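You operate a simulated robot arm through the tools that you are given. There is no shell and no other tool. Be economical: measure what you need, move in short steps, check, and stop when the job is done.

Carry out the task below with a simulated robot arm. There is one attempt and no reset: what you move stays moved.

TASK
Take the red bottle cap from the right end of the blue trolley and put it on the left end of the store counter. Put the yellow lens from the right end of the blue trolley on the left end of the store counter. Open the top trolley drawer, take the blue piston and put it in the inside of the top trolley drawer and shut the drawer again. Fetch the white reflector from the top of the workbench and set it on the top of the tyre bench. Take the black piston and put it on the pane on the top of the workbench. Push the middle shallow drawer shut. Fetch the water bottle and stand it on the deck of the dolly. Do these in any order. Set down upright: water bottle.

The check looks at the end state, three seconds after you hand in, the way a careful person would. Anything else that was tipped, shoved, dropped, spilled or broken makes it a failure. Lids that push on must go on centred and level and be pressed home; caps that screw on are set level and turned clockwise until they are tight.

THE ROBOT
A 7-joint arm with a vacuum gripper on a trunk, on a base that drives. Base frame: it is fixed to the floor where the robot stands at the start and does not move with it; the origin is under the middle of the robot, x ahead of it, y to its left, z up. Lengths are in m, angles in degrees, forces in N, time in s.
Its first joint turns from -69.0 to 172.0 degrees. Places, roughly: black piston (6x6x5 cm) [-3.3, -1.2, 0.9]; blue piston (6x6x5 cm) [-1, 0, 0.9]; bottle cap [0.5, 0, 0.75]; deck of the dolly [6.1, -3.5, 0.3]; inside of the top trolley drawer [-1, 0.3, 0.8]; left end of the store counter (72x20 cm) [-1.46, 2.52, 0.9]; lens [0.5, 0, 0.75]; middle shallow drawer [-1.2, -6.7, 0.7]; pane (15x12x1 cm) [-3.7, 1.1, 0.8]; reflector [-3.5, 1, 0.75]; top of the tyre bench [-3.2, -2.9, 0.8]; top trolley drawer [-1, 0.3, 0.8]; water bottle [5.75, -3.25, 0]. Payload 1.06 kg.
Tool frame: the origin (TCP) lies in the middle of the cups' lips, and z points out of the cups. The gripper has 1 cup of 0.024 m across, covering 0.024 by 0.024 m (tool x, y); the bellows give 0.008 m. With the vacuum on, a cup seals on a smooth face that it is pressed against (1 to 4 N); it does not hold porous or soft things. The pull reaches 23 N.
Orientation is that of the tool frame in the base frame, as a unit quaternion [x, y, z, w]. With the cups facing straight down, the tool's x points along the base's -x, its y along +y and its z along -z.

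THE INTERFACE
- The arm moves only by the tool arm_command. Its argument "rows" is text: rows parted by semicolons, each of 6 numbers parted by spaces: the shift along the tool's x, y, z in m, then the turn, a rotation vector about the tool's x, y, z in degrees. In form: x y z ax ay az; .... A call has 1 to 20 rows; each row is the pose to reach, as a shift and turn from the pose commanded when the call began, along the tool's axes at that moment. "vac" is the vacuum: 1 switches it on, 0 off, set as the call begins (left out, the last holds). Rows are played at 5 a second. More than 0.05 m and 8.6 degrees between two rows, or a gripper value outside its range, and nothing of the call is played. A pose out of reach is approached as far as the arm can. The call stops where the force on the tool passes 40 N (or 10 N more than at its start, if that is more) or the arm is blocked; 0.2 s more then pass. The pull builds up within a second once a cup has sealed. Time passes only in rows, and 0.2 s behind the last, so rows that repeat a pose give it time. It gives the time, the measured TCP pose, the force on the tool (base axes) and the pull of the vacuum at its end, in the units of the frame above (readings bear some noise), with the torque about the TCP (base axes, N m) and any sound that the robot's microphone picked up.
- Cameras (640 x 400 px; columns grow to the right, rows downward): "scene" is now at [0.1079, -0.0927, 1.1874]; the picture's right is [-0.99, -0.17, 0.00], its down [-0.06, 0.36, -0.93] and it looks along [0.16, -0.92, -0.36] (base axes); focal length 214 px, centre (320, 200). "wrist" rides on the gripper at [0.078, 0.019, -0.096] in the tool frame; the picture's right is [-0.24, 0.97, 0.00], its down [-0.71, -0.17, -0.69] and it looks along [-0.67, -0.16, 0.73] (tool axes); focal length 243 px, centre (320, 200). There is no depth. A picture from a camera that has moved, and an enlarged one, comes with that camera's place and axes in the base frame and with its lens. The place of the scene camera against the robot may be out by one fixed shift of up to 0.012 m in any direction.
- capture(camera): a new picture of that camera. No time passes.
- slide_trunk(by): slides the trunk up (or, below 0, down) by that many m; the arm and the scene camera ride with it, the base frame stays. It gives what a move gives, with no picture.
- drive_base(legs): drives the robot by 1 to 6 legs, each [ahead, left, turn to the left] in m, m and degrees, along the robot's own axes; the way and the turn of a leg run together, so that a leg with both is an arc; at most 1.5 m and 180 degrees a leg. The arm and the cameras ride along, it lands a little off, and it stops where it bumps. It gives what a move gives.
- head_to(pan, tilt): turns the head with the scene camera to pan (to the left, within 80 degrees either way) and tilt (down, from -29 to 69), counted from straight ahead of the robot. It gives what a move gives.
- close_up(camera, box): a new picture of the part [left, top, right, bottom] of that camera's present view, enlarged. No time passes.
- finish_job(): hands the job in; it is judged then, once.

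Go step by step. Nothing tells you exact positions but the pictures and the camera data: compare them with the known pose of the tool, close in by small moves and look again before you grip or let go. The budget is 217 turns and 218 pictures, counting those below and the enlarged ones. Unless the task says otherwise, let go and move clear before handing in.

The tools are called after "Emit:" as name(argument=value, ...) on one line, values as JSON. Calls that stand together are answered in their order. arm_command: Moves the arm, as the interface text tells. Its arguments: {"type":"object","properties":{"rows":{"type":"string"},"vac":{"type":"number"}},"required":["rows"]} The other tools are called the same way: slide_trunk (by) slides the trunk up or down; drive_base (legs) drives the base; head_to (pan, tilt) turns the head that bears the scene camera; capture (camera) takes a picture; close_up (camera, box) takes an enlarged picture of a part of a camera's view; finish_job () hands the job in.

At the start:

```text
time_s: 0.0
eef_pos: [0.3358, 0.0223, 1.1555]
tool_rot: [0.0, 1.0, 0.0, 0.0]
force: [0.0, 0.4, 0.4]
torque: [0.02, -0.04, -0.02]
pull: 0.0
trunk travel left (down, up): [-0.325, 0.167]
robot x, y, heading: [0.0002, 0.0014, 0.0]
head pan, tilt: [-80.2, 21.2]
```

scene: 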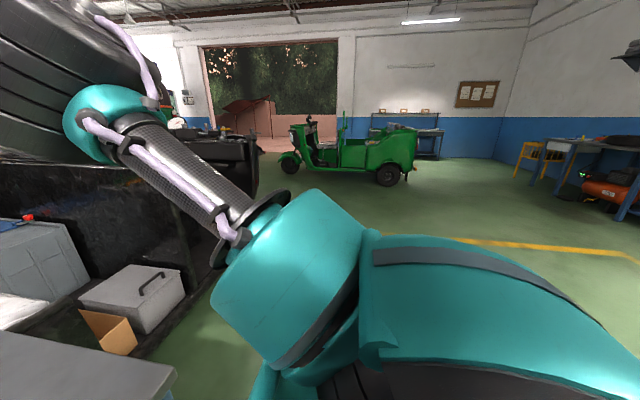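
wrist: 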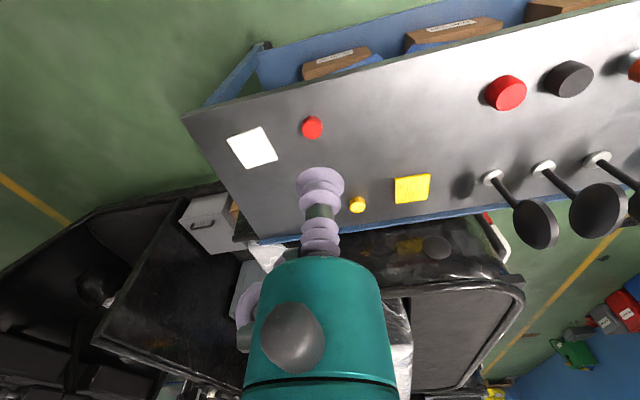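

The trolley lies just ahead of the robot, with a small red disc and yellow pieces on it. I'll look around with the head first.

Emit:
head_to(pan=0, tilt=40)

Emit:
capture(camera="scene")

Emit:
close_up(camera="wrist", box=[200, 60, 460, 240])

Emit:
head_to(pan=75, tilt=15)

Emit:
capture(camera="scene")

```text
time_s: 1.5
eef_pos: [0.3383, 0.0222, 1.156]
tool_rot: [0.0, 1.0, 0.0, 0.0]
force: [-1.0, -0.6, 0.0]
torque: [0.0, -0.03, 0.01]
pull: 0.0
trunk travel left (down, up): [-0.325, 0.167]
robot x, y, heading: [0.0006, 0.0025, 0.1]
head pan, tilt: [0.0, 40.0]
```

```text
215 pictures are left
camera scene: at [0.1771, -0.0012, 1.1579], right [0.0, -1.0, 0.0], down [-0.64, 0.0, -0.77], along [0.77, 0.0, -0.64], focal length 214 px, centre (320, 200)
```

scene: 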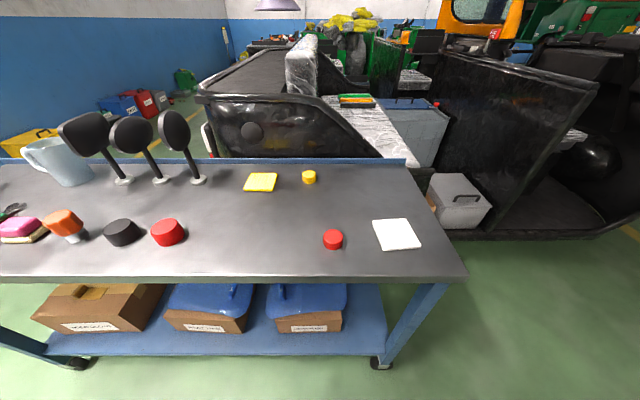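

```text
2.22 times, centred on (330, 150) of wrist
camera zoom: at [0.2582, 0.042, 1.253], right [0.24, 0.97, 0.0], down [0.71, -0.17, 0.68], along [0.67, -0.16, -0.73], focal length 539 px, centre (298, 311)
```

zoom: 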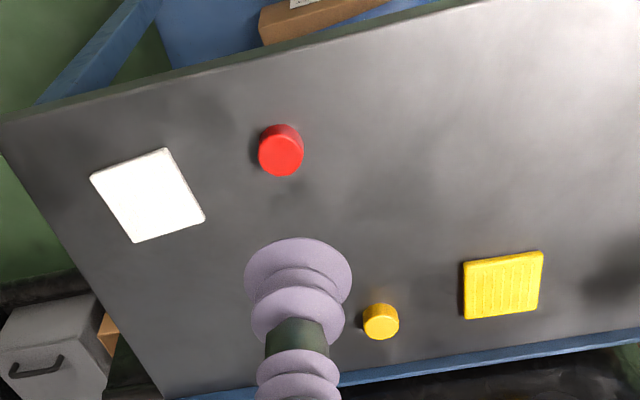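

```text
time_s: 3.0
eef_pos: [0.3359, 0.0222, 1.1556]
tool_rot: [0.0, 1.0, 0.0, 0.0]
force: [0.0, -0.2, -0.1]
torque: [0.02, -0.02, 0.01]
pull: 0.0
trunk travel left (down, up): [-0.325, 0.167]
robot x, y, heading: [-0.0028, 0.002, 0.1]
head pan, tilt: [75.0, 15.0]
```

```text
213 pictures are left
camera scene: at [0.1163, 0.0891, 1.1974], right [0.97, -0.26, 0.0], down [-0.07, -0.25, -0.97], along [0.25, 0.93, -0.26], focal length 214 px, centre (320, 200)
```

scene: 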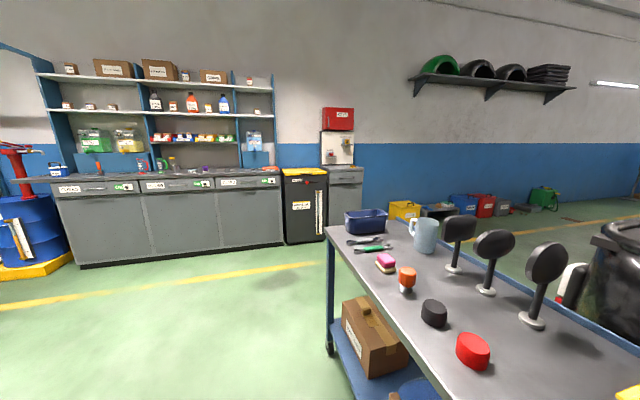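

The trolley top is ahead: small red cap near (0.47,-0.03,0.80), yellow disc near (0.72,0.03), and a yellow ridged square near it. I'll zoom in to tell the lens apart, and look around elsewhere.

Emit:
head_to(pan=-5, tilt=40)

Emit:
close_up(camera="scene", box=[180, 150, 420, 300])

Emit:
close_up(camera="wrist", box=[460, 40, 640, 250])

Emit:
slide_trunk(by=-0.1)

Emit:
capture(camera="scene")

```text
time_s: 4.5
eef_pos: [0.3362, 0.0217, 1.1546]
tool_rot: [0.0, 1.0, -0.001, 0.001]
force: [-0.8, 0.3, -0.4]
torque: [-0.05, -0.03, -0.01]
pull: 0.1
trunk travel left (down, up): [-0.325, 0.167]
robot x, y, heading: [0.0006, -0.0, -0.2]
head pan, tilt: [-5.0, 40.0]
```

```text
2.67 times, centred on (300, 225) of scene
camera zoom: at [0.1768, -0.0085, 1.1579], right [-0.09, -1.0, 0.0], down [-0.64, 0.06, -0.77], along [0.76, -0.07, -0.64], focal length 572 px, centre (373, 133)
```

zoom: 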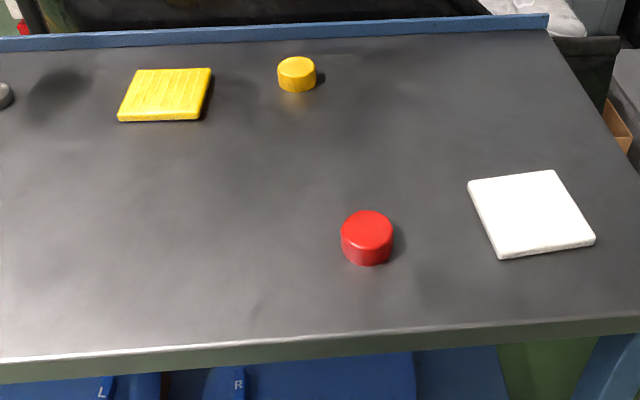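

```text
1.90 times, centred on (550, 145) of wrist
camera zoom: at [0.2582, 0.042, 1.253], right [0.23, 0.97, 0.0], down [0.71, -0.17, 0.69], along [0.67, -0.16, -0.73], focal length 462 px, centre (-118, 305)
```

zoom: 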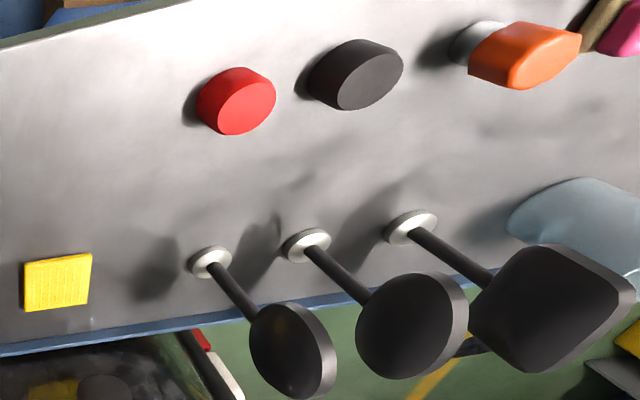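

```text
time_s: 5.3
eef_pos: [0.3416, 0.0226, 1.0953]
tool_rot: [0.009, 1.0, 0.003, -0.006]
force: [6.4, -0.6, 4.0]
torque: [0.04, 0.86, -0.1]
pull: 0.1
trunk travel left (down, up): [-0.266, 0.226]
robot x, y, heading: [0.0018, -0.0007, 0.1]
head pan, tilt: [-5.0, 40.0]
stopped: the force on the tool passed its limit at 51 N (the readings are from after the stop); the commanded pose is now the measured one
```

```text
210 pictures are left
camera scene: at [0.1893, -0.0081, 1.0997], right [-0.08, -1.0, 0.0], down [-0.64, 0.05, -0.76], along [0.76, -0.06, -0.65], focal length 214 px, centre (320, 200)
```

scene: 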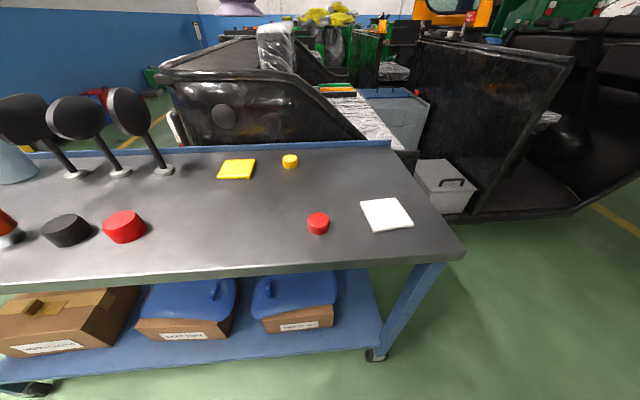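

The trunk slide stopped on contact with something. I'll look with the wrist camera and raise it again a little.

Emit:
capture(camera="wrist")

Emit:
head_to(pan=-40, tilt=60)

Emit:
capture(camera="scene")

Emit:
head_to(pan=30, tilt=69)

Emit:
capture(camera="scene")

```text
209 pictures are left
camera wrist: at [0.2659, 0.0422, 1.1925], right [0.25, 0.97, 0.0], down [0.71, -0.19, 0.68], along [0.65, -0.17, -0.74], focal length 243 px, centre (320, 200)
```

wrist: 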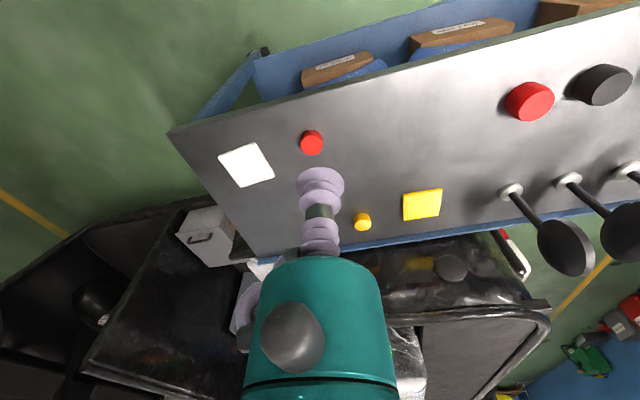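

```text
time_s: 6.4
eef_pos: [0.3416, 0.0216, 1.0951]
tool_rot: [0.008, 1.0, 0.001, -0.005]
force: [0.5, 0.5, -0.2]
torque: [0.0, 0.01, 0.04]
pull: 0.2
trunk travel left (down, up): [-0.266, 0.226]
robot x, y, heading: [0.0014, 0.0008, -0.2]
head pan, tilt: [-40.0, 60.0]
```

```text
208 pictures are left
camera scene: at [0.1557, -0.0439, 1.0742], right [-0.64, -0.77, 0.0], down [-0.66, 0.56, -0.5], along [0.38, -0.32, -0.87], focal length 214 px, centre (320, 200)
```

scene: 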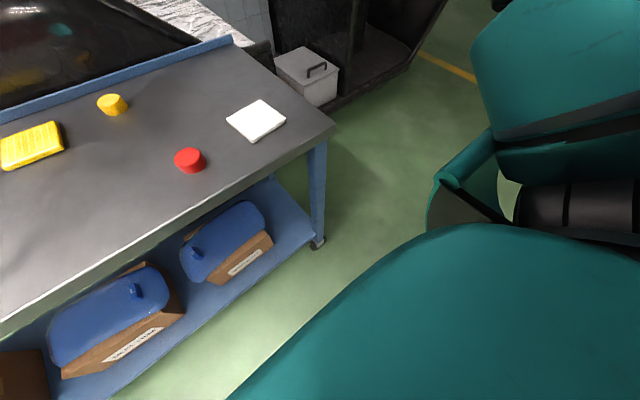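

```text
time_s: 7.8
eef_pos: [0.3428, 0.0221, 1.0954]
tool_rot: [0.008, 1.0, 0.003, -0.005]
force: [0.1, 0.1, -0.3]
torque: [-0.02, 0.01, 0.02]
pull: 0.1
trunk travel left (down, up): [-0.266, 0.226]
robot x, y, heading: [-0.0034, 0.0019, -0.0]
head pan, tilt: [30.0, 68.8]
```

```text
207 pictures are left
camera scene: at [0.153, 0.0268, 1.0648], right [0.5, -0.87, 0.0], down [-0.81, -0.47, -0.36], along [0.31, 0.18, -0.93], focal length 214 px, centre (320, 200)
```

scene: 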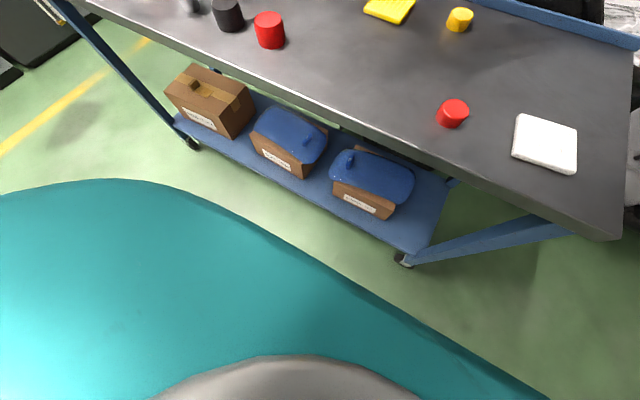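

Nothing visible touches the tool; the stop may just have been a jolt. I'll try a small slide.

Emit:
slide_trunk(by=-0.03)

Emit:
head_to(pan=-80, tilt=45)

Emit:
capture(camera="scene")

Emit:
head_to(pan=0, tilt=-10)

Emit:
capture(camera="scene")

```text
time_s: 8.5
eef_pos: [0.3428, 0.0217, 1.0648]
tool_rot: [0.008, 1.0, 0.003, -0.004]
force: [0.4, 0.3, 0.4]
torque: [0.03, -0.01, -0.02]
pull: 0.0
trunk travel left (down, up): [-0.236, 0.256]
robot x, y, heading: [-0.0023, 0.0043, 0.0]
head pan, tilt: [30.0, 68.8]
```

```text
time_s: 10.4
eef_pos: [0.3434, 0.0216, 1.0654]
tool_rot: [0.008, 1.0, 0.003, -0.005]
force: [0.1, 0.6, -0.3]
torque: [-0.04, -0.01, 0.01]
pull: 0.0
trunk travel left (down, up): [-0.236, 0.256]
robot x, y, heading: [-0.0004, -0.0023, 0.0]
head pan, tilt: [-80.0, 45.0]
```

```text
206 pictures are left
camera scene: at [0.126, -0.0812, 1.0639], right [-0.98, -0.17, 0.0], down [-0.12, 0.7, -0.71], along [0.12, -0.7, -0.71], focal length 214 px, centre (320, 200)
```

scene: 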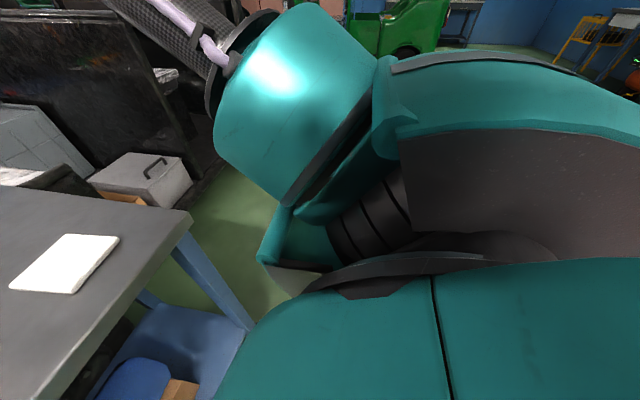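

```text
time_s: 11.9
eef_pos: [0.3421, 0.0216, 1.0649]
tool_rot: [0.008, 1.0, 0.003, -0.006]
force: [-0.1, 0.8, 0.5]
torque: [0.04, -0.02, 0.0]
pull: 0.1
trunk travel left (down, up): [-0.236, 0.256]
robot x, y, heading: [0.0025, -0.001, 0.0]
head pan, tilt: [0.0, -10.0]
```

```text
205 pictures are left
camera scene: at [0.1962, -0.0011, 1.1501], right [0.0, -1.0, 0.0], down [0.17, 0.0, -0.98], along [0.98, 0.0, 0.17], focal length 214 px, centre (320, 200)
```

scene: 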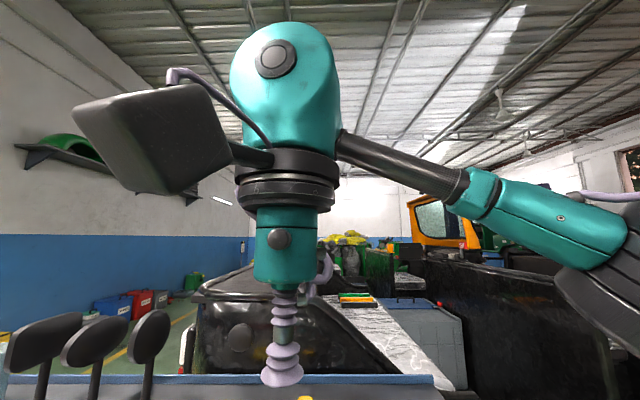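

The gripper hangs ahead of the head. I'll lower the trunk and then test how far out the arm reaches.

Emit:
slide_trunk(by=-0.1)

Emit:
slide_trunk(by=-0.08)

Emit:
capture(camera="wrist")

Emit:
arm_command(rows="-0.03 0 0 0 0 0; -0.06 0 0 0 0 0; -0.09 0 0 0 0 0; -0.12 0 0 0 0 0; -0.12 0 0 0 0 0")

Emit:
capture(camera="wrist")

```text
time_s: 13.3
eef_pos: [0.3422, 0.0216, 0.9659]
tool_rot: [0.007, 1.0, 0.003, -0.004]
force: [-0.2, 0.6, 0.5]
torque: [0.0, -0.01, 0.02]
pull: 0.1
trunk travel left (down, up): [-0.136, 0.356]
robot x, y, heading: [0.0023, -0.001, -0.1]
head pan, tilt: [0.0, -10.0]
```

```text
time_s: 14.4
eef_pos: [0.3532, 0.0208, 0.879]
tool_rot: [0.008, 1.0, 0.004, -0.016]
force: [4.1, -0.3, 2.2]
torque: [0.03, 0.71, -0.03]
pull: 0.0
trunk travel left (down, up): [-0.056, 0.436]
robot x, y, heading: [0.0007, 0.0015, 0.1]
head pan, tilt: [0.0, -10.0]
```

```text
204 pictures are left
camera wrist: at [0.2779, 0.0419, 0.9786], right [0.25, 0.97, 0.0], down [0.73, -0.19, 0.66], along [0.64, -0.16, -0.75], focal length 243 px, centre (320, 200)
```

wrist: 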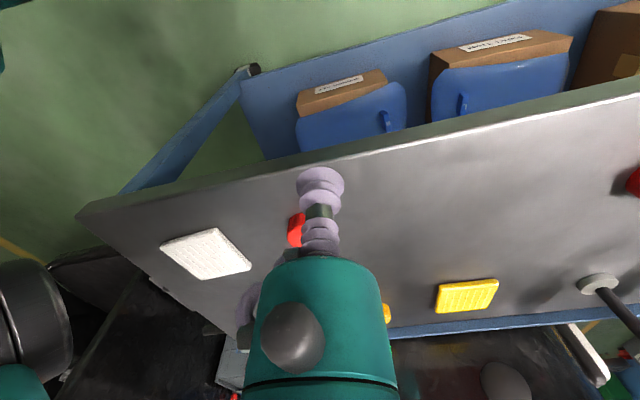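

```text
time_s: 15.6
eef_pos: [0.4723, 0.0224, 0.8685]
tool_rot: [0.007, 1.0, 0.004, -0.015]
force: [-0.7, 0.3, 0.2]
torque: [-0.02, 0.02, 0.0]
pull: 0.1
out of reach, approached as far as the arm can: row 2, 3, 4, 5
trunk travel left (down, up): [-0.056, 0.436]
robot x, y, heading: [0.0013, 0.0029, 0.1]
head pan, tilt: [0.0, -10.0]
```

```text
203 pictures are left
camera wrist: at [0.3976, 0.0419, 0.9673], right [0.25, 0.97, 0.0], down [0.73, -0.19, 0.66], along [0.64, -0.16, -0.75], focal length 243 px, centre (320, 200)
```

wrist: 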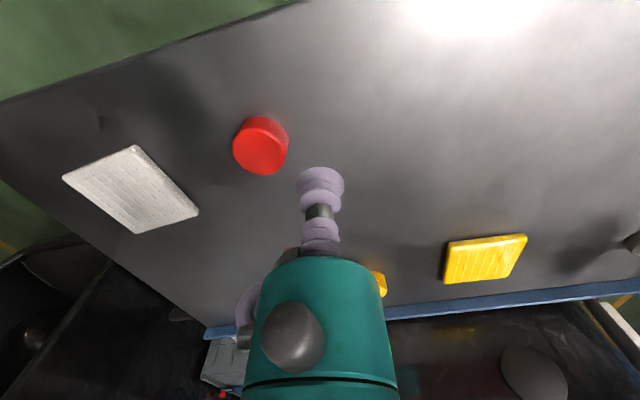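

The white piece is ridged too, so the lenses are the ridged squares and the yellow lens is the ridged yellow one. The red cap is at about (0.48,-0.028), top ~0.797; I'll move above it.

Emit:
arm_command(rows="-0.005 -0.025 0.01 0.3 -0.8 -0.4; -0.01 -0.05 0.03 0.5 -1.7 -0.8; -0.01 -0.05 0.045 0.5 -1.7 -0.8; -0.01 -0.05 0.045 0.5 -1.7 -0.8")

Emit:
capture(camera="wrist")

Emit:
head_to(pan=0, tilt=35)

Emit:
capture(camera="scene")

```text
time_s: 16.6
eef_pos: [0.4803, -0.0279, 0.8197]
tool_rot: [0.0, 1.0, 0.0, -0.001]
force: [0.5, 0.0, 0.5]
torque: [-0.01, -0.02, -0.01]
pull: 0.2
trunk travel left (down, up): [-0.056, 0.436]
robot x, y, heading: [0.0001, 0.0029, -0.1]
head pan, tilt: [0.0, -10.0]
```

```text
202 pictures are left
camera wrist: at [0.4026, -0.0089, 0.9177], right [0.24, 0.97, 0.0], down [0.71, -0.17, 0.68], along [0.66, -0.16, -0.73], focal length 243 px, centre (320, 200)
```

wrist: 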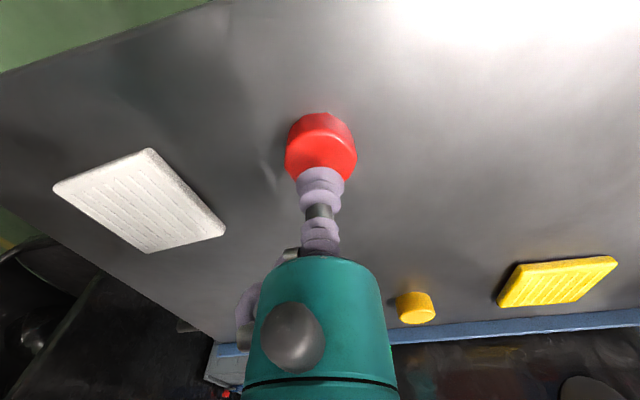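

```text
time_s: 17.8
eef_pos: [0.4819, -0.0282, 0.8199]
tool_rot: [0.001, 1.0, 0.0, -0.002]
force: [0.7, 0.3, 0.8]
torque: [-0.01, -0.01, -0.02]
pull: 0.1
trunk travel left (down, up): [-0.056, 0.436]
robot x, y, heading: [-0.0034, -0.0003, -0.0]
head pan, tilt: [0.0, 35.0]
```

```text
201 pictures are left
camera scene: at [0.262, -0.0011, 0.8797], right [0.0, -1.0, 0.0], down [-0.57, 0.0, -0.82], along [0.82, 0.0, -0.57], focal length 214 px, centre (320, 200)
```

scene: 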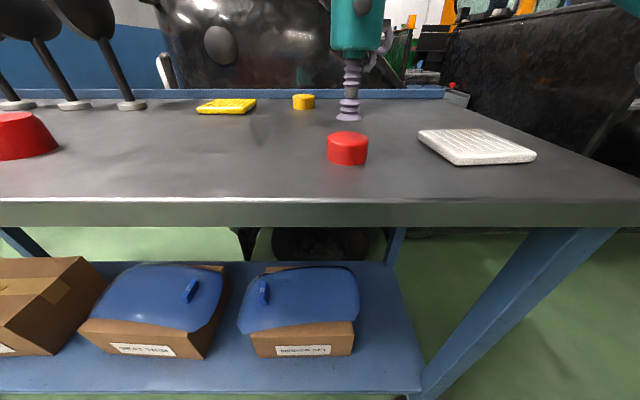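

The cup is over the cap sideways; I'll zoom in to check the depth before pressing.

Emit:
close_up(camera="wrist", box=[240, 80, 400, 210])

Emit:
close_up(camera="scene", box=[280, 80, 420, 180])

```text
3.08 times, centred on (320, 145) of wrist
camera zoom: at [0.4025, -0.0087, 0.9178], right [0.24, 0.97, 0.0], down [0.71, -0.17, 0.68], along [0.66, -0.16, -0.73], focal length 746 px, centre (320, 369)
```

zoom: 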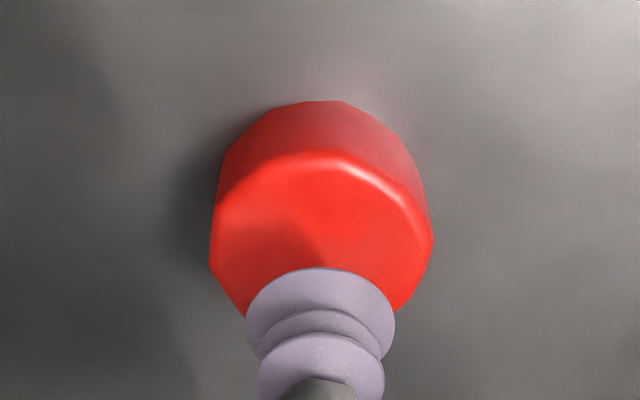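

```text
4.00 times, centred on (350, 130) of scene
camera zoom: at [0.262, -0.0011, 0.8797], right [0.0, -1.0, 0.0], down [-0.57, 0.0, -0.82], along [0.82, 0.0, -0.57], focal length 858 px, centre (200, 480)
```

zoom: 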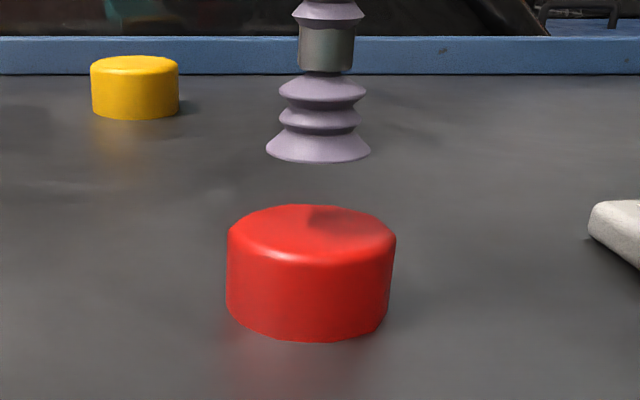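

The cup is centred on the cap, whose top I estimate at 0.79. Descending with the vacuum on.

Emit:
arm_command(rows="0 0 0.01 0 0 0; 0 0 0.02 0 0 0; 0 0 0.025 0 0 0; 0 0 0.028 0 0 0; 0 0 0.030 0 0 0; 0 0 0.030 0 0 0; 0 0 0.030 0 0 0", vac=1)

```text
time_s: 19.4
eef_pos: [0.4807, -0.0283, 0.7937]
tool_rot: [0.001, 1.0, 0.0, -0.001]
force: [-1.8, -1.8, 15.1]
torque: [-0.02, 0.02, 0.01]
pull: 23.1
trunk travel left (down, up): [-0.056, 0.436]
robot x, y, heading: [-0.0015, -0.0047, -0.2]
head pan, tilt: [0.0, 35.0]
```

The cap is held. Lifting it and pulling the arm in.

Emit:
arm_command(rows="0 0 -0.03 0 0 0; 0 0 -0.07 0 0 0; 0 0 -0.1 0 0 0; 0.04 0 -0.11 0 0 0; 0.08 0 -0.11 0 0 0; 0.11 0 -0.11 0 0 0; 0.11 0 -0.11 0 0 0")

Emit:
capture(camera="wrist")

Emit:
head_to(pan=80, tilt=20)

Emit:
drive_base(legs=[[-0.25, 0, 0]])

Emit:
capture(camera="scene")

```text
time_s: 20.5
eef_pos: [0.4162, -0.0214, 0.8686]
tool_rot: [0.015, 1.0, 0.006, -0.003]
force: [13.0, -1.5, 5.0]
torque: [0.18, 1.66, -0.09]
pull: 22.5
out of reach, approached as far as the arm can: row 3, 4, 5
trunk travel left (down, up): [-0.056, 0.436]
robot x, y, heading: [0.0021, 0.0018, -0.2]
head pan, tilt: [0.0, 35.0]
stopped in row 5: the force on the tool passed its limit at 99 N (the readings are from after the stop); the commanded pose is now the measured one
```

```text
198 pictures are left
camera wrist: at [0.3399, -0.0013, 0.9654], right [0.26, 0.96, 0.01], down [0.71, -0.2, 0.68], along [0.66, -0.17, -0.73], focal length 243 px, centre (320, 200)
```

wrist: 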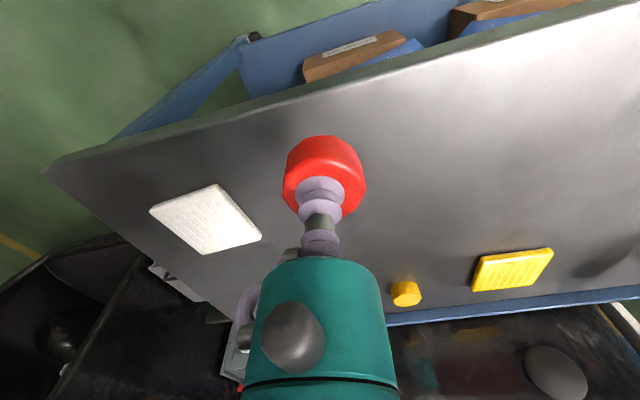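

```text
time_s: 22.1
eef_pos: [0.4175, -0.0203, 0.8701]
tool_rot: [0.023, 1.0, 0.011, -0.005]
force: [43.2, 54.6, 77.4]
torque: [-3.79, 11.61, -5.91]
pull: 22.9
trunk travel left (down, up): [-0.056, 0.436]
robot x, y, heading: [-0.0016, 0.0007, -0.2]
head pan, tilt: [80.0, 20.0]
```

```text
time_s: 23.9
eef_pos: [0.1734, -0.0186, 0.8688]
tool_rot: [0.02, 1.0, 0.012, -0.004]
force: [53.1, 53.7, 83.7]
torque: [-3.83, 13.08, -6.12]
pull: 22.9
trunk travel left (down, up): [-0.056, 0.436]
robot x, y, heading: [-0.2474, -0.0017, 0.5]
head pan, tilt: [80.0, 20.0]
```

```text
197 pictures are left
camera scene: at [0.0152, 0.0172, 0.8823], right [0.2, -0.98, 0.0], down [-0.54, -0.11, -0.84], along [0.82, 0.17, -0.55], focal length 214 px, centre (320, 200)
```

scene: 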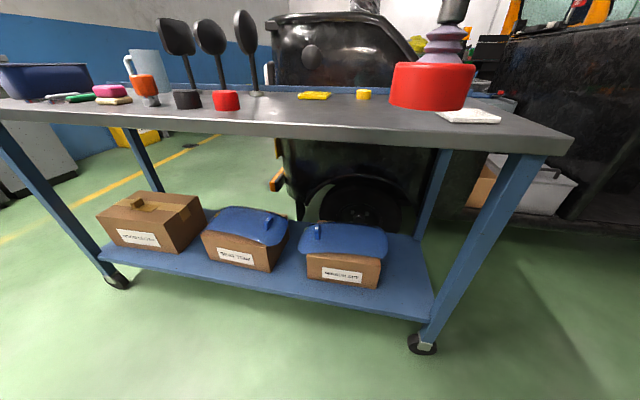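

The head pressed on the wrist camera. I'll push the hand forward to free it, then turn the head.

Emit:
arm_command(rows="-0.02 0 0 0 0 0; -0.05 0 0 0 0 0; -0.05 0 0 0 0 0")

Emit:
slide_trunk(by=0.15)

Emit:
capture(camera="scene")

```text
time_s: 24.7
eef_pos: [0.2228, -0.0179, 0.8687]
tool_rot: [0.019, 1.0, 0.012, -0.005]
force: [-0.4, -0.4, -0.1]
torque: [-0.01, 0.03, 0.0]
pull: 23.5
trunk travel left (down, up): [-0.056, 0.436]
robot x, y, heading: [-0.2447, 0.0008, 0.5]
head pan, tilt: [80.0, 20.0]
```

```text
time_s: 26.4
eef_pos: [0.224, -0.0193, 1.0192]
tool_rot: [0.02, 1.0, 0.012, -0.005]
force: [-0.9, 0.2, -0.7]
torque: [-0.02, 0.0, -0.01]
pull: 23.0
trunk travel left (down, up): [-0.206, 0.286]
robot x, y, heading: [-0.2435, -0.0009, 0.7]
head pan, tilt: [80.0, 20.0]
```

```text
196 pictures are left
camera scene: at [-0.1101, 0.0908, 1.0715], right [0.99, -0.16, 0.0], down [-0.06, -0.34, -0.94], along [0.15, 0.93, -0.34], focal length 214 px, centre (320, 200)
```

scene: 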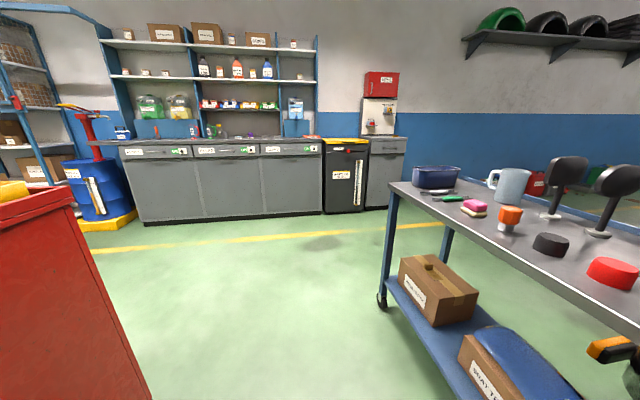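

Head is free and the cap still held. Turning left and driving toward the counter.

Emit:
drive_base(legs=[[0, 0, 89.5], [1.3, 0, 0], [0, 1.15, 0]])

Emit:
head_to(pan=0, tilt=25)

Emit:
capture(camera="scene")

Emit:
capture(camera="wrist")

```text
time_s: 47.0
eef_pos: [-1.3529, 1.8097, 1.0191]
tool_rot: [-0.681, 0.732, 0.006, -0.011]
force: [0.3, -0.7, 0.0]
torque: [0.04, -0.02, -0.03]
pull: 23.1
trunk travel left (down, up): [-0.206, 0.286]
robot x, y, heading: [-1.3862, 1.3442, 88.6]
head pan, tilt: [80.0, 20.0]
```

```text
time_s: 48.5
eef_pos: [-1.3536, 1.8099, 1.0196]
tool_rot: [-0.681, 0.732, 0.006, -0.01]
force: [0.5, 0.4, 0.0]
torque: [-0.01, 0.01, 0.02]
pull: 22.7
trunk travel left (down, up): [-0.206, 0.286]
robot x, y, heading: [-1.3899, 1.3418, 88.7]
head pan, tilt: [0.0, 25.0]
```

```text
195 pictures are left
camera scene: at [-1.3876, 1.5573, 1.0634], right [1.0, -0.02, 0.0], down [-0.01, -0.42, -0.91], along [0.02, 0.91, -0.42], focal length 214 px, centre (320, 200)
```

scene: 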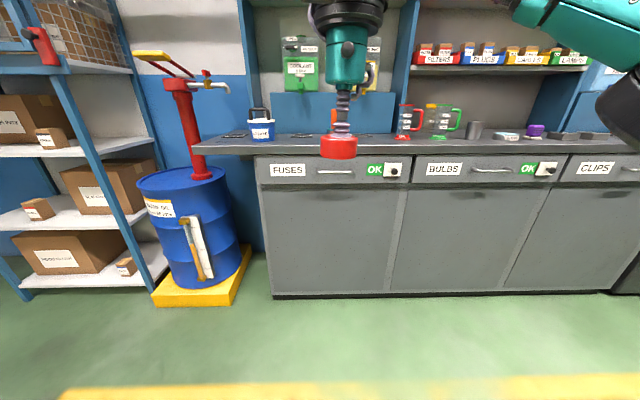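

```text
194 pictures are left
camera wrist: at [-1.3765, 1.7344, 1.1175], right [-0.95, 0.31, 0.02], down [0.24, 0.7, 0.67], along [0.19, 0.65, -0.74], focal length 243 px, centre (320, 200)
```

wrist: 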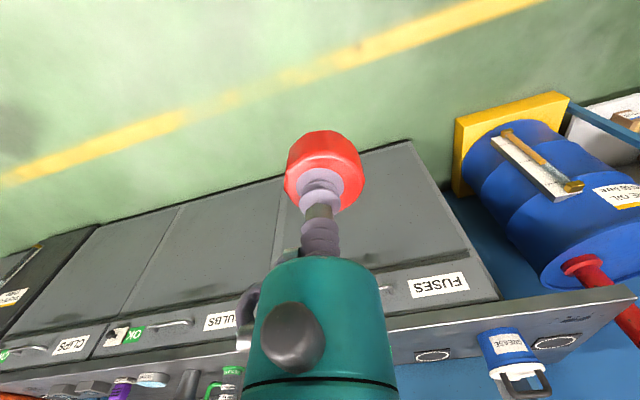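

The counter's front edge is at about y=2.32, free between the blue bucket and the red cups. Driving closer.

Emit:
drive_base(legs=[[0.4, 0.06, 1.2], [0.2, 0, 0]])

Emit:
capture(camera="scene")

Emit:
capture(camera="wrist")

```text
time_s: 52.2
eef_pos: [-1.4166, 2.4148, 1.0189]
tool_rot: [-0.688, 0.725, 0.006, -0.012]
force: [-0.1, 0.0, -0.6]
torque: [0.0, 0.02, 0.01]
pull: 23.3
trunk travel left (down, up): [-0.206, 0.286]
robot x, y, heading: [-1.4406, 1.943, 89.7]
head pan, tilt: [0.0, 25.0]
```

```text
193 pictures are left
camera scene: at [-1.4459, 2.1614, 1.0634], right [1.0, 0.0, 0.0], down [0.0, -0.42, -0.91], along [0.0, 0.91, -0.42], focal length 214 px, centre (320, 200)
```

scene: 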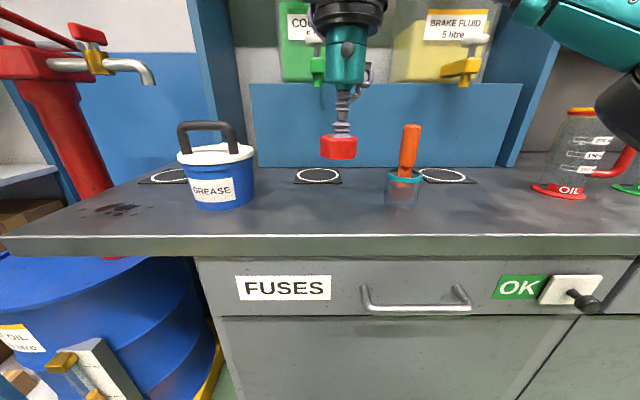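

```text
192 pictures are left
camera wrist: at [-1.4383, 2.3386, 1.1174], right [-0.96, 0.29, 0.02], down [0.23, 0.7, 0.67], along [0.18, 0.65, -0.74], focal length 243 px, centre (320, 200)
```

wrist: 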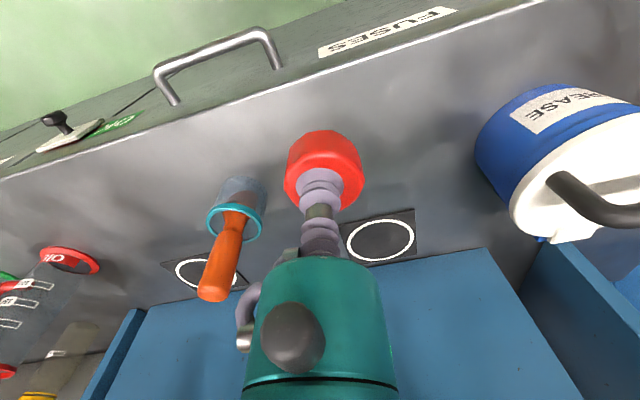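

There's a free patch between the bucket and the glass with the orange brush. Edge at y≈2.42; I'll drive 6 cm ahead and move the cap to about (-1.40,2.52).

Emit:
drive_base(legs=[[0.06, 0, 0]])

Emit:
arm_command(rows="-0.02 -0.01 0 0.7 -0.2 0; -0.045 -0.02 0.02 1.5 -0.4 0; -0.045 -0.02 0.05 1.5 -0.4 0; -0.045 -0.02 0.05 1.5 -0.4 0")

Emit:
capture(camera="scene")

Emit:
capture(camera="wrist")

```text
time_s: 53.2
eef_pos: [-1.4176, 2.4739, 1.0186]
tool_rot: [-0.687, 0.727, 0.006, -0.011]
force: [0.3, 0.7, 0.3]
torque: [-0.04, -0.03, 0.0]
pull: 22.5
trunk travel left (down, up): [-0.206, 0.286]
robot x, y, heading: [-1.4466, 2.0053, 89.7]
head pan, tilt: [0.0, 25.0]
```

```text
time_s: 54.2
eef_pos: [-1.3957, 2.5169, 0.9674]
tool_rot: [-0.687, 0.727, -0.001, 0.001]
force: [0.1, 0.5, -0.1]
torque: [0.02, -0.02, 0.0]
pull: 22.2
trunk travel left (down, up): [-0.206, 0.286]
robot x, y, heading: [-1.4445, 2.003, 89.5]
head pan, tilt: [0.0, 25.0]
```

```text
191 pictures are left
camera scene: at [-1.4453, 2.2206, 1.0634], right [1.0, -0.01, 0.0], down [0.0, -0.42, -0.91], along [0.01, 0.91, -0.42], focal length 214 px, centre (320, 200)
```

scene: 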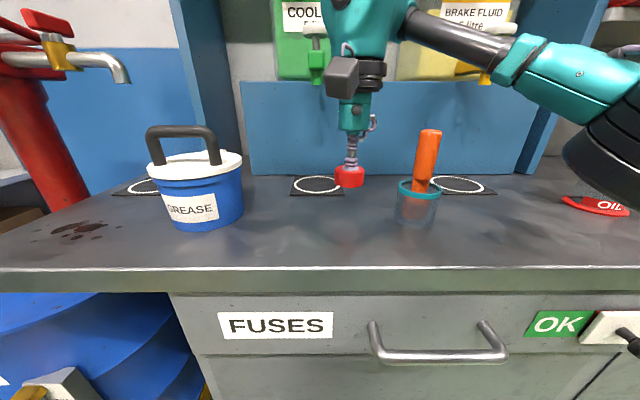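

```text
190 pictures are left
camera wrist: at [-1.4191, 2.4413, 1.0658], right [-0.96, 0.29, 0.0], down [0.21, 0.7, 0.68], along [0.2, 0.65, -0.73], focal length 243 px, centre (320, 200)
```

wrist: 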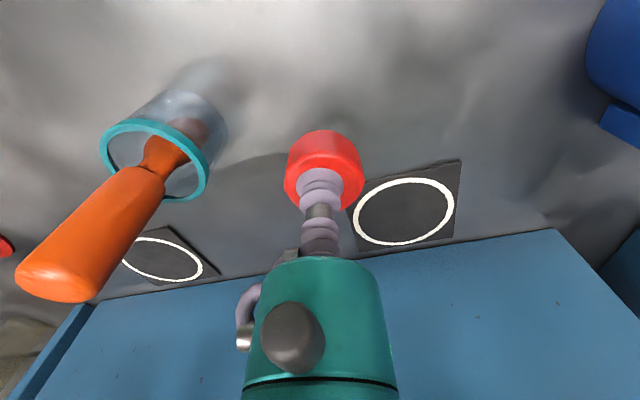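

Counter top is about z=0.896. Lowering the cap.

Emit:
arm_command(rows="0 0 0.02 0 0 0; 0 0 0.035 0 0 0; 0 0 0.041 0 0 0; 0 0 0.043 0 0 0; 0 0 0.043 0 0 0")

Emit:
close_up(camera="scene", box=[280, 100, 440, 240])

```text
time_s: 55.4
eef_pos: [-1.3952, 2.5177, 0.9253]
tool_rot: [-0.687, 0.727, -0.002, 0.0]
force: [0.0, 0.1, -0.4]
torque: [-0.02, -0.03, 0.03]
pull: 23.6
trunk travel left (down, up): [-0.206, 0.286]
robot x, y, heading: [-1.4447, 2.0068, 89.6]
head pan, tilt: [0.0, 25.0]
```

```text
2.86 times, centred on (360, 170) of scene
camera zoom: at [-1.4454, 2.2206, 1.0634], right [1.0, -0.01, 0.0], down [0.0, -0.42, -0.91], along [0.01, 0.91, -0.42], focal length 613 px, centre (206, 286)
```

zoom: 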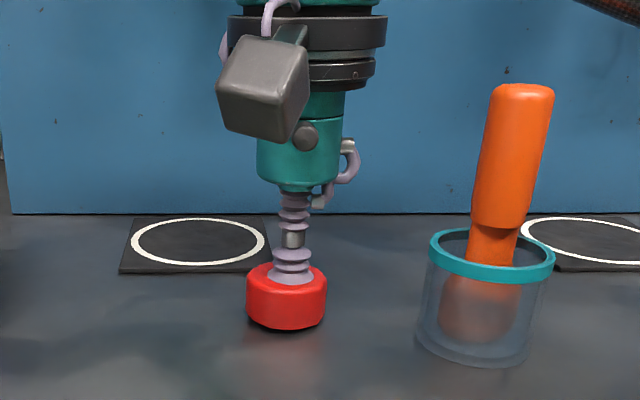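

Emit:
arm_command(rows="0 0 0.002 0 0 0; 0 0 0.004 0 0 0; 0 0 0.004 0 0 0")

```text
time_s: 56.2
eef_pos: [-1.3941, 2.5168, 0.9204]
tool_rot: [-0.687, 0.726, -0.002, 0.001]
force: [0.1, 0.7, 2.3]
torque: [0.02, 0.03, -0.01]
pull: 22.4
trunk travel left (down, up): [-0.206, 0.286]
robot x, y, heading: [-1.4414, 2.0038, 90.0]
head pan, tilt: [0.0, 25.0]
```

Light contact. Releasing and lifting.

Emit:
arm_command(rows="0 0 0 0 0 0; 0 0 0 0 0 0; 0 0 0 0 0 0; 0 0 -0.01 0 0 0; 0 0 -0.03 0 0 0; 0 0 -0.07 0 0 0; 0 0 -0.1 0 0 0; 0 0 -0.1 0 0 0", vac=0)

Emit:
close_up(camera="scene", box=[240, 60, 480, 240])

```text
time_s: 58.0
eef_pos: [-1.3983, 2.5177, 1.0222]
tool_rot: [-0.687, 0.727, -0.001, 0.0]
force: [-0.2, -0.2, 0.4]
torque: [0.01, 0.05, 0.01]
pull: 0.2
trunk travel left (down, up): [-0.206, 0.286]
robot x, y, heading: [-1.4424, 2.0065, 89.9]
head pan, tilt: [0.0, 25.0]
```

```text
2.22 times, centred on (360, 150) of scene
camera zoom: at [-1.4454, 2.2206, 1.0634], right [1.0, -0.01, 0.0], down [0.0, -0.42, -0.91], along [0.01, 0.91, -0.42], focal length 477 px, centre (231, 311)
```

zoom: 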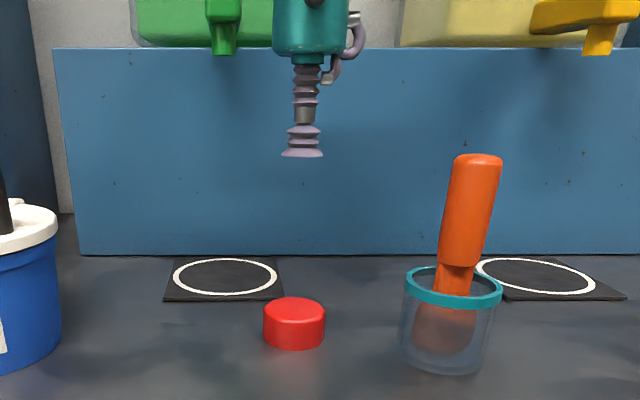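

Cap is placed. Driving back to the trolley for the yellow lens, testing the arm's reach in free space on the way.

Emit:
drive_base(legs=[[-0.7, 0, 0], [0, -1.15, 0], [0, 0, -90]])

Emit:
slide_trunk(by=-0.1)

Emit:
capture(camera="scene")

```text
time_s: 75.5
eef_pos: [0.2292, 1.2827, 1.0202]
tool_rot: [0.005, 1.0, -0.002, -0.001]
force: [-0.4, 0.0, 0.2]
torque: [-0.03, 0.02, -0.01]
pull: 0.1
trunk travel left (down, up): [-0.206, 0.286]
robot x, y, heading: [-0.2819, 1.3016, 2.4]
head pan, tilt: [0.0, 25.0]
```

```text
time_s: 76.8
eef_pos: [0.2286, 1.2819, 0.9208]
tool_rot: [0.004, 1.0, -0.001, -0.001]
force: [0.3, -0.2, 0.0]
torque: [-0.01, -0.02, -0.01]
pull: 0.0
trunk travel left (down, up): [-0.106, 0.386]
robot x, y, heading: [-0.287, 1.3057, 2.6]
head pan, tilt: [0.0, 25.0]
```

```text
187 pictures are left
camera scene: at [-0.0371, 1.3128, 0.95], right [0.04, -1.0, 0.0], down [-0.42, -0.02, -0.91], along [0.91, 0.04, -0.42], focal length 214 px, centre (320, 200)
```

scene: 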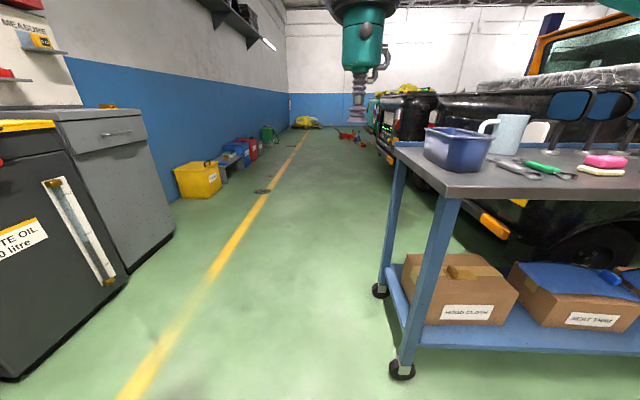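

Here it's free ahead, so I'll test the reach at table height.

Emit:
arm_command(rows="0 0 0.04 0 0 0; 0 0 0.08 0 0 0; 0 0 0.12 0 0 0; -0.04 0 0.12 0 0 0; -0.08 0 0.12 0 0 0; -0.12 0 0.12 0 0 0; -0.16 0 0.12 0 0 0; -0.2 0 0.12 0 0 0; -0.24 0 0.12 0 0 0; -0.24 0 0.12 0 0 0")

Emit:
capture(camera="scene")

```text
time_s: 79.0
eef_pos: [0.379, 1.2735, 0.7927]
tool_rot: [0.004, 1.0, -0.002, -0.001]
force: [-0.3, 0.3, -0.1]
torque: [-0.01, 0.0, -0.01]
pull: 0.0
out of reach, approached as far as the arm can: row 7, 8, 9, 10
trunk travel left (down, up): [-0.106, 0.386]
robot x, y, heading: [-0.2878, 1.3079, 2.2]
head pan, tilt: [0.0, 25.0]
```

```text
186 pictures are left
camera scene: at [-0.0369, 1.3128, 0.95], right [0.04, -1.0, 0.0], down [-0.42, -0.02, -0.91], along [0.91, 0.04, -0.42], focal length 214 px, centre (320, 200)
```

scene: 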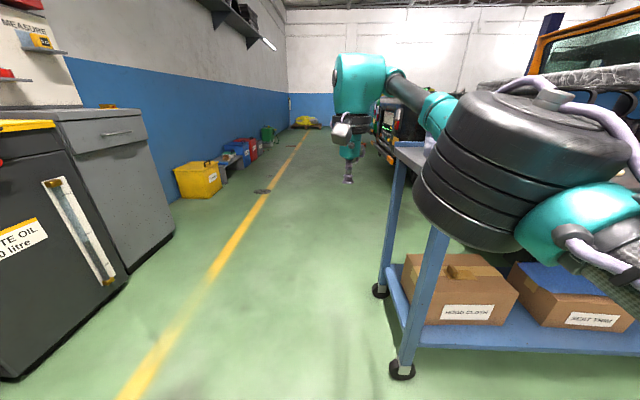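

Reach is about 0.66 m, but the elbow hangs low. I'll test with the trunk higher.

Emit:
arm_command(rows="0.04 0 0 0 0 0; 0.08 0 0 0 0 0; 0.08 0 0 0 0 0")

Emit:
slide_trunk(by=0.2)

Emit:
arm_command(rows="0 0 0.04 0 0 0; 0 0 0.08 0 0 0; 0 0 0.12 0 0 0; 0 0 0.16 0 0 0; 0 0 0.2 0 0 0; 0 0 0.2 0 0 0")

Emit:
capture(camera="scene")

Emit:
head_to(pan=-45, tilt=45)

Emit:
capture(camera="scene")

```text
time_s: 79.8
eef_pos: [0.294, 1.2756, 0.7894]
tool_rot: [0.004, 1.0, 0.0, -0.001]
force: [0.2, 0.7, 0.4]
torque: [-0.01, 0.02, 0.02]
pull: 0.0
trunk travel left (down, up): [-0.106, 0.386]
robot x, y, heading: [-0.2844, 1.3014, 2.6]
head pan, tilt: [0.0, 25.0]
```

```text
time_s: 82.0
eef_pos: [0.2918, 1.2759, 0.9883]
tool_rot: [0.004, 1.0, -0.001, -0.001]
force: [0.7, -0.3, 0.2]
torque: [-0.01, 0.0, -0.02]
pull: 0.1
trunk travel left (down, up): [-0.306, 0.186]
robot x, y, heading: [-0.2836, 1.305, 2.4]
head pan, tilt: [0.0, 25.0]
```

```text
time_s: 83.4
eef_pos: [0.2918, 1.2716, 0.7859]
tool_rot: [0.004, 1.0, -0.002, -0.001]
force: [-0.3, 0.4, 0.6]
torque: [0.02, 0.02, 0.0]
pull: 0.0
trunk travel left (down, up): [-0.306, 0.186]
robot x, y, heading: [-0.2877, 1.3043, 2.2]
head pan, tilt: [0.0, 25.0]
```

```text
185 pictures are left
camera scene: at [-0.0972, 1.3103, 1.1628], right [0.04, -1.0, 0.0], down [-0.42, -0.02, -0.91], along [0.91, 0.04, -0.42], focal length 214 px, centre (320, 200)
```

scene: 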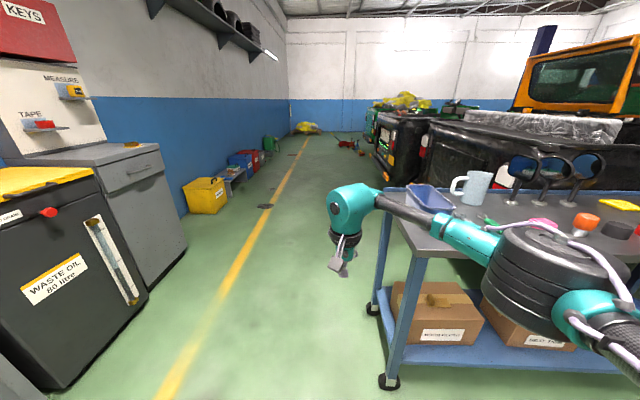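

```text
time_s: 84.5
eef_pos: [0.2908, 1.2714, 0.7871]
tool_rot: [0.005, 1.0, -0.002, -0.001]
force: [-0.3, -0.2, 0.2]
torque: [-0.01, 0.03, 0.05]
pull: 0.0
trunk travel left (down, up): [-0.306, 0.186]
robot x, y, heading: [-0.2849, 1.3015, 2.1]
head pan, tilt: [-45.0, 45.0]
```

```text
184 pictures are left
camera scene: at [-0.1294, 1.2514, 1.1323], right [-0.68, -0.74, 0.0], down [-0.52, 0.48, -0.71], along [0.52, -0.48, -0.71], focal length 214 px, centre (320, 200)
```

scene: 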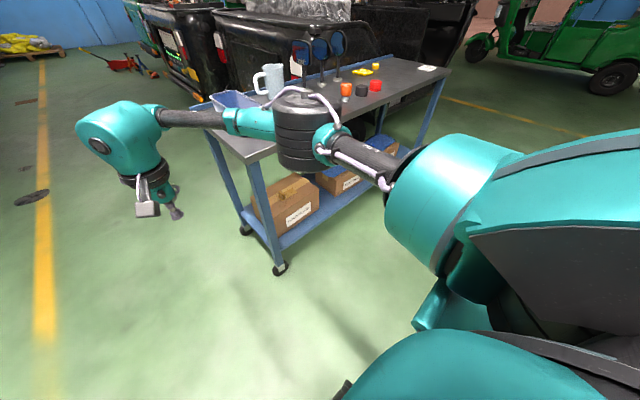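

Higher trunk keeps the elbow well above the table. I'll lift, pull in a bit, and drive sideways to the lens.

Emit:
arm_command(rows="0 0 -0.05 0 0 0; 0 0 -0.1 0 0 0; 0.04 0 -0.15 0 0 0; 0.08 0 -0.2 0 0 0; 0.08 0 -0.2 0 0 0")

Emit:
head_to(pan=0, tilt=40)

Emit:
drive_base(legs=[[0, 0, -2.3], [0, -1.1, 0], [0.25, 0, 0]])

Emit:
capture(camera="scene")

Emit:
capture(camera="wrist")

```text
refused: row 3 steps farther than a row can; nothing moved
```

```text
time_s: 85.7
eef_pos: [0.2907, 1.2724, 0.7864]
tool_rot: [0.005, 1.0, -0.001, -0.001]
force: [-0.1, 0.1, -0.1]
torque: [0.0, 0.0, -0.03]
pull: 0.0
trunk travel left (down, up): [-0.306, 0.186]
robot x, y, heading: [-0.2876, 1.3022, 2.1]
head pan, tilt: [0.0, 40.0]
```

```text
time_s: 97.4
eef_pos: [0.5377, 0.1544, 0.788]
tool_rot: [0.022, 1.0, -0.001, -0.001]
force: [0.1, 0.1, -0.4]
torque: [0.02, -0.02, -0.02]
pull: 0.1
trunk travel left (down, up): [-0.306, 0.186]
robot x, y, heading: [-0.0385, 0.2046, 0.3]
head pan, tilt: [0.0, 40.0]
```

```text
183 pictures are left
camera scene: at [0.1437, 0.2066, 1.1394], right [0.01, -1.0, 0.0], down [-0.64, 0.0, -0.77], along [0.77, 0.0, -0.64], focal length 214 px, centre (320, 200)
```

scene: 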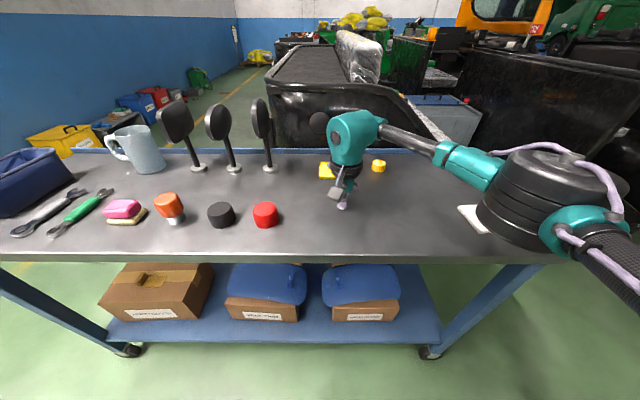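

```text
182 pictures are left
camera wrist: at [0.46, 0.1785, 0.8843], right [0.28, 0.96, 0.0], down [0.7, -0.2, 0.68], along [0.66, -0.19, -0.73], focal length 243 px, centre (320, 200)
```

wrist: 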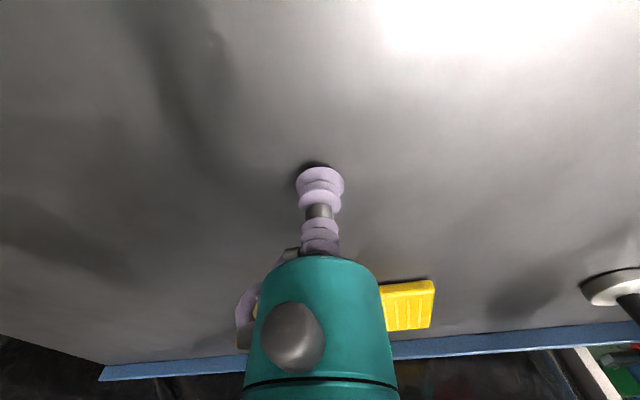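

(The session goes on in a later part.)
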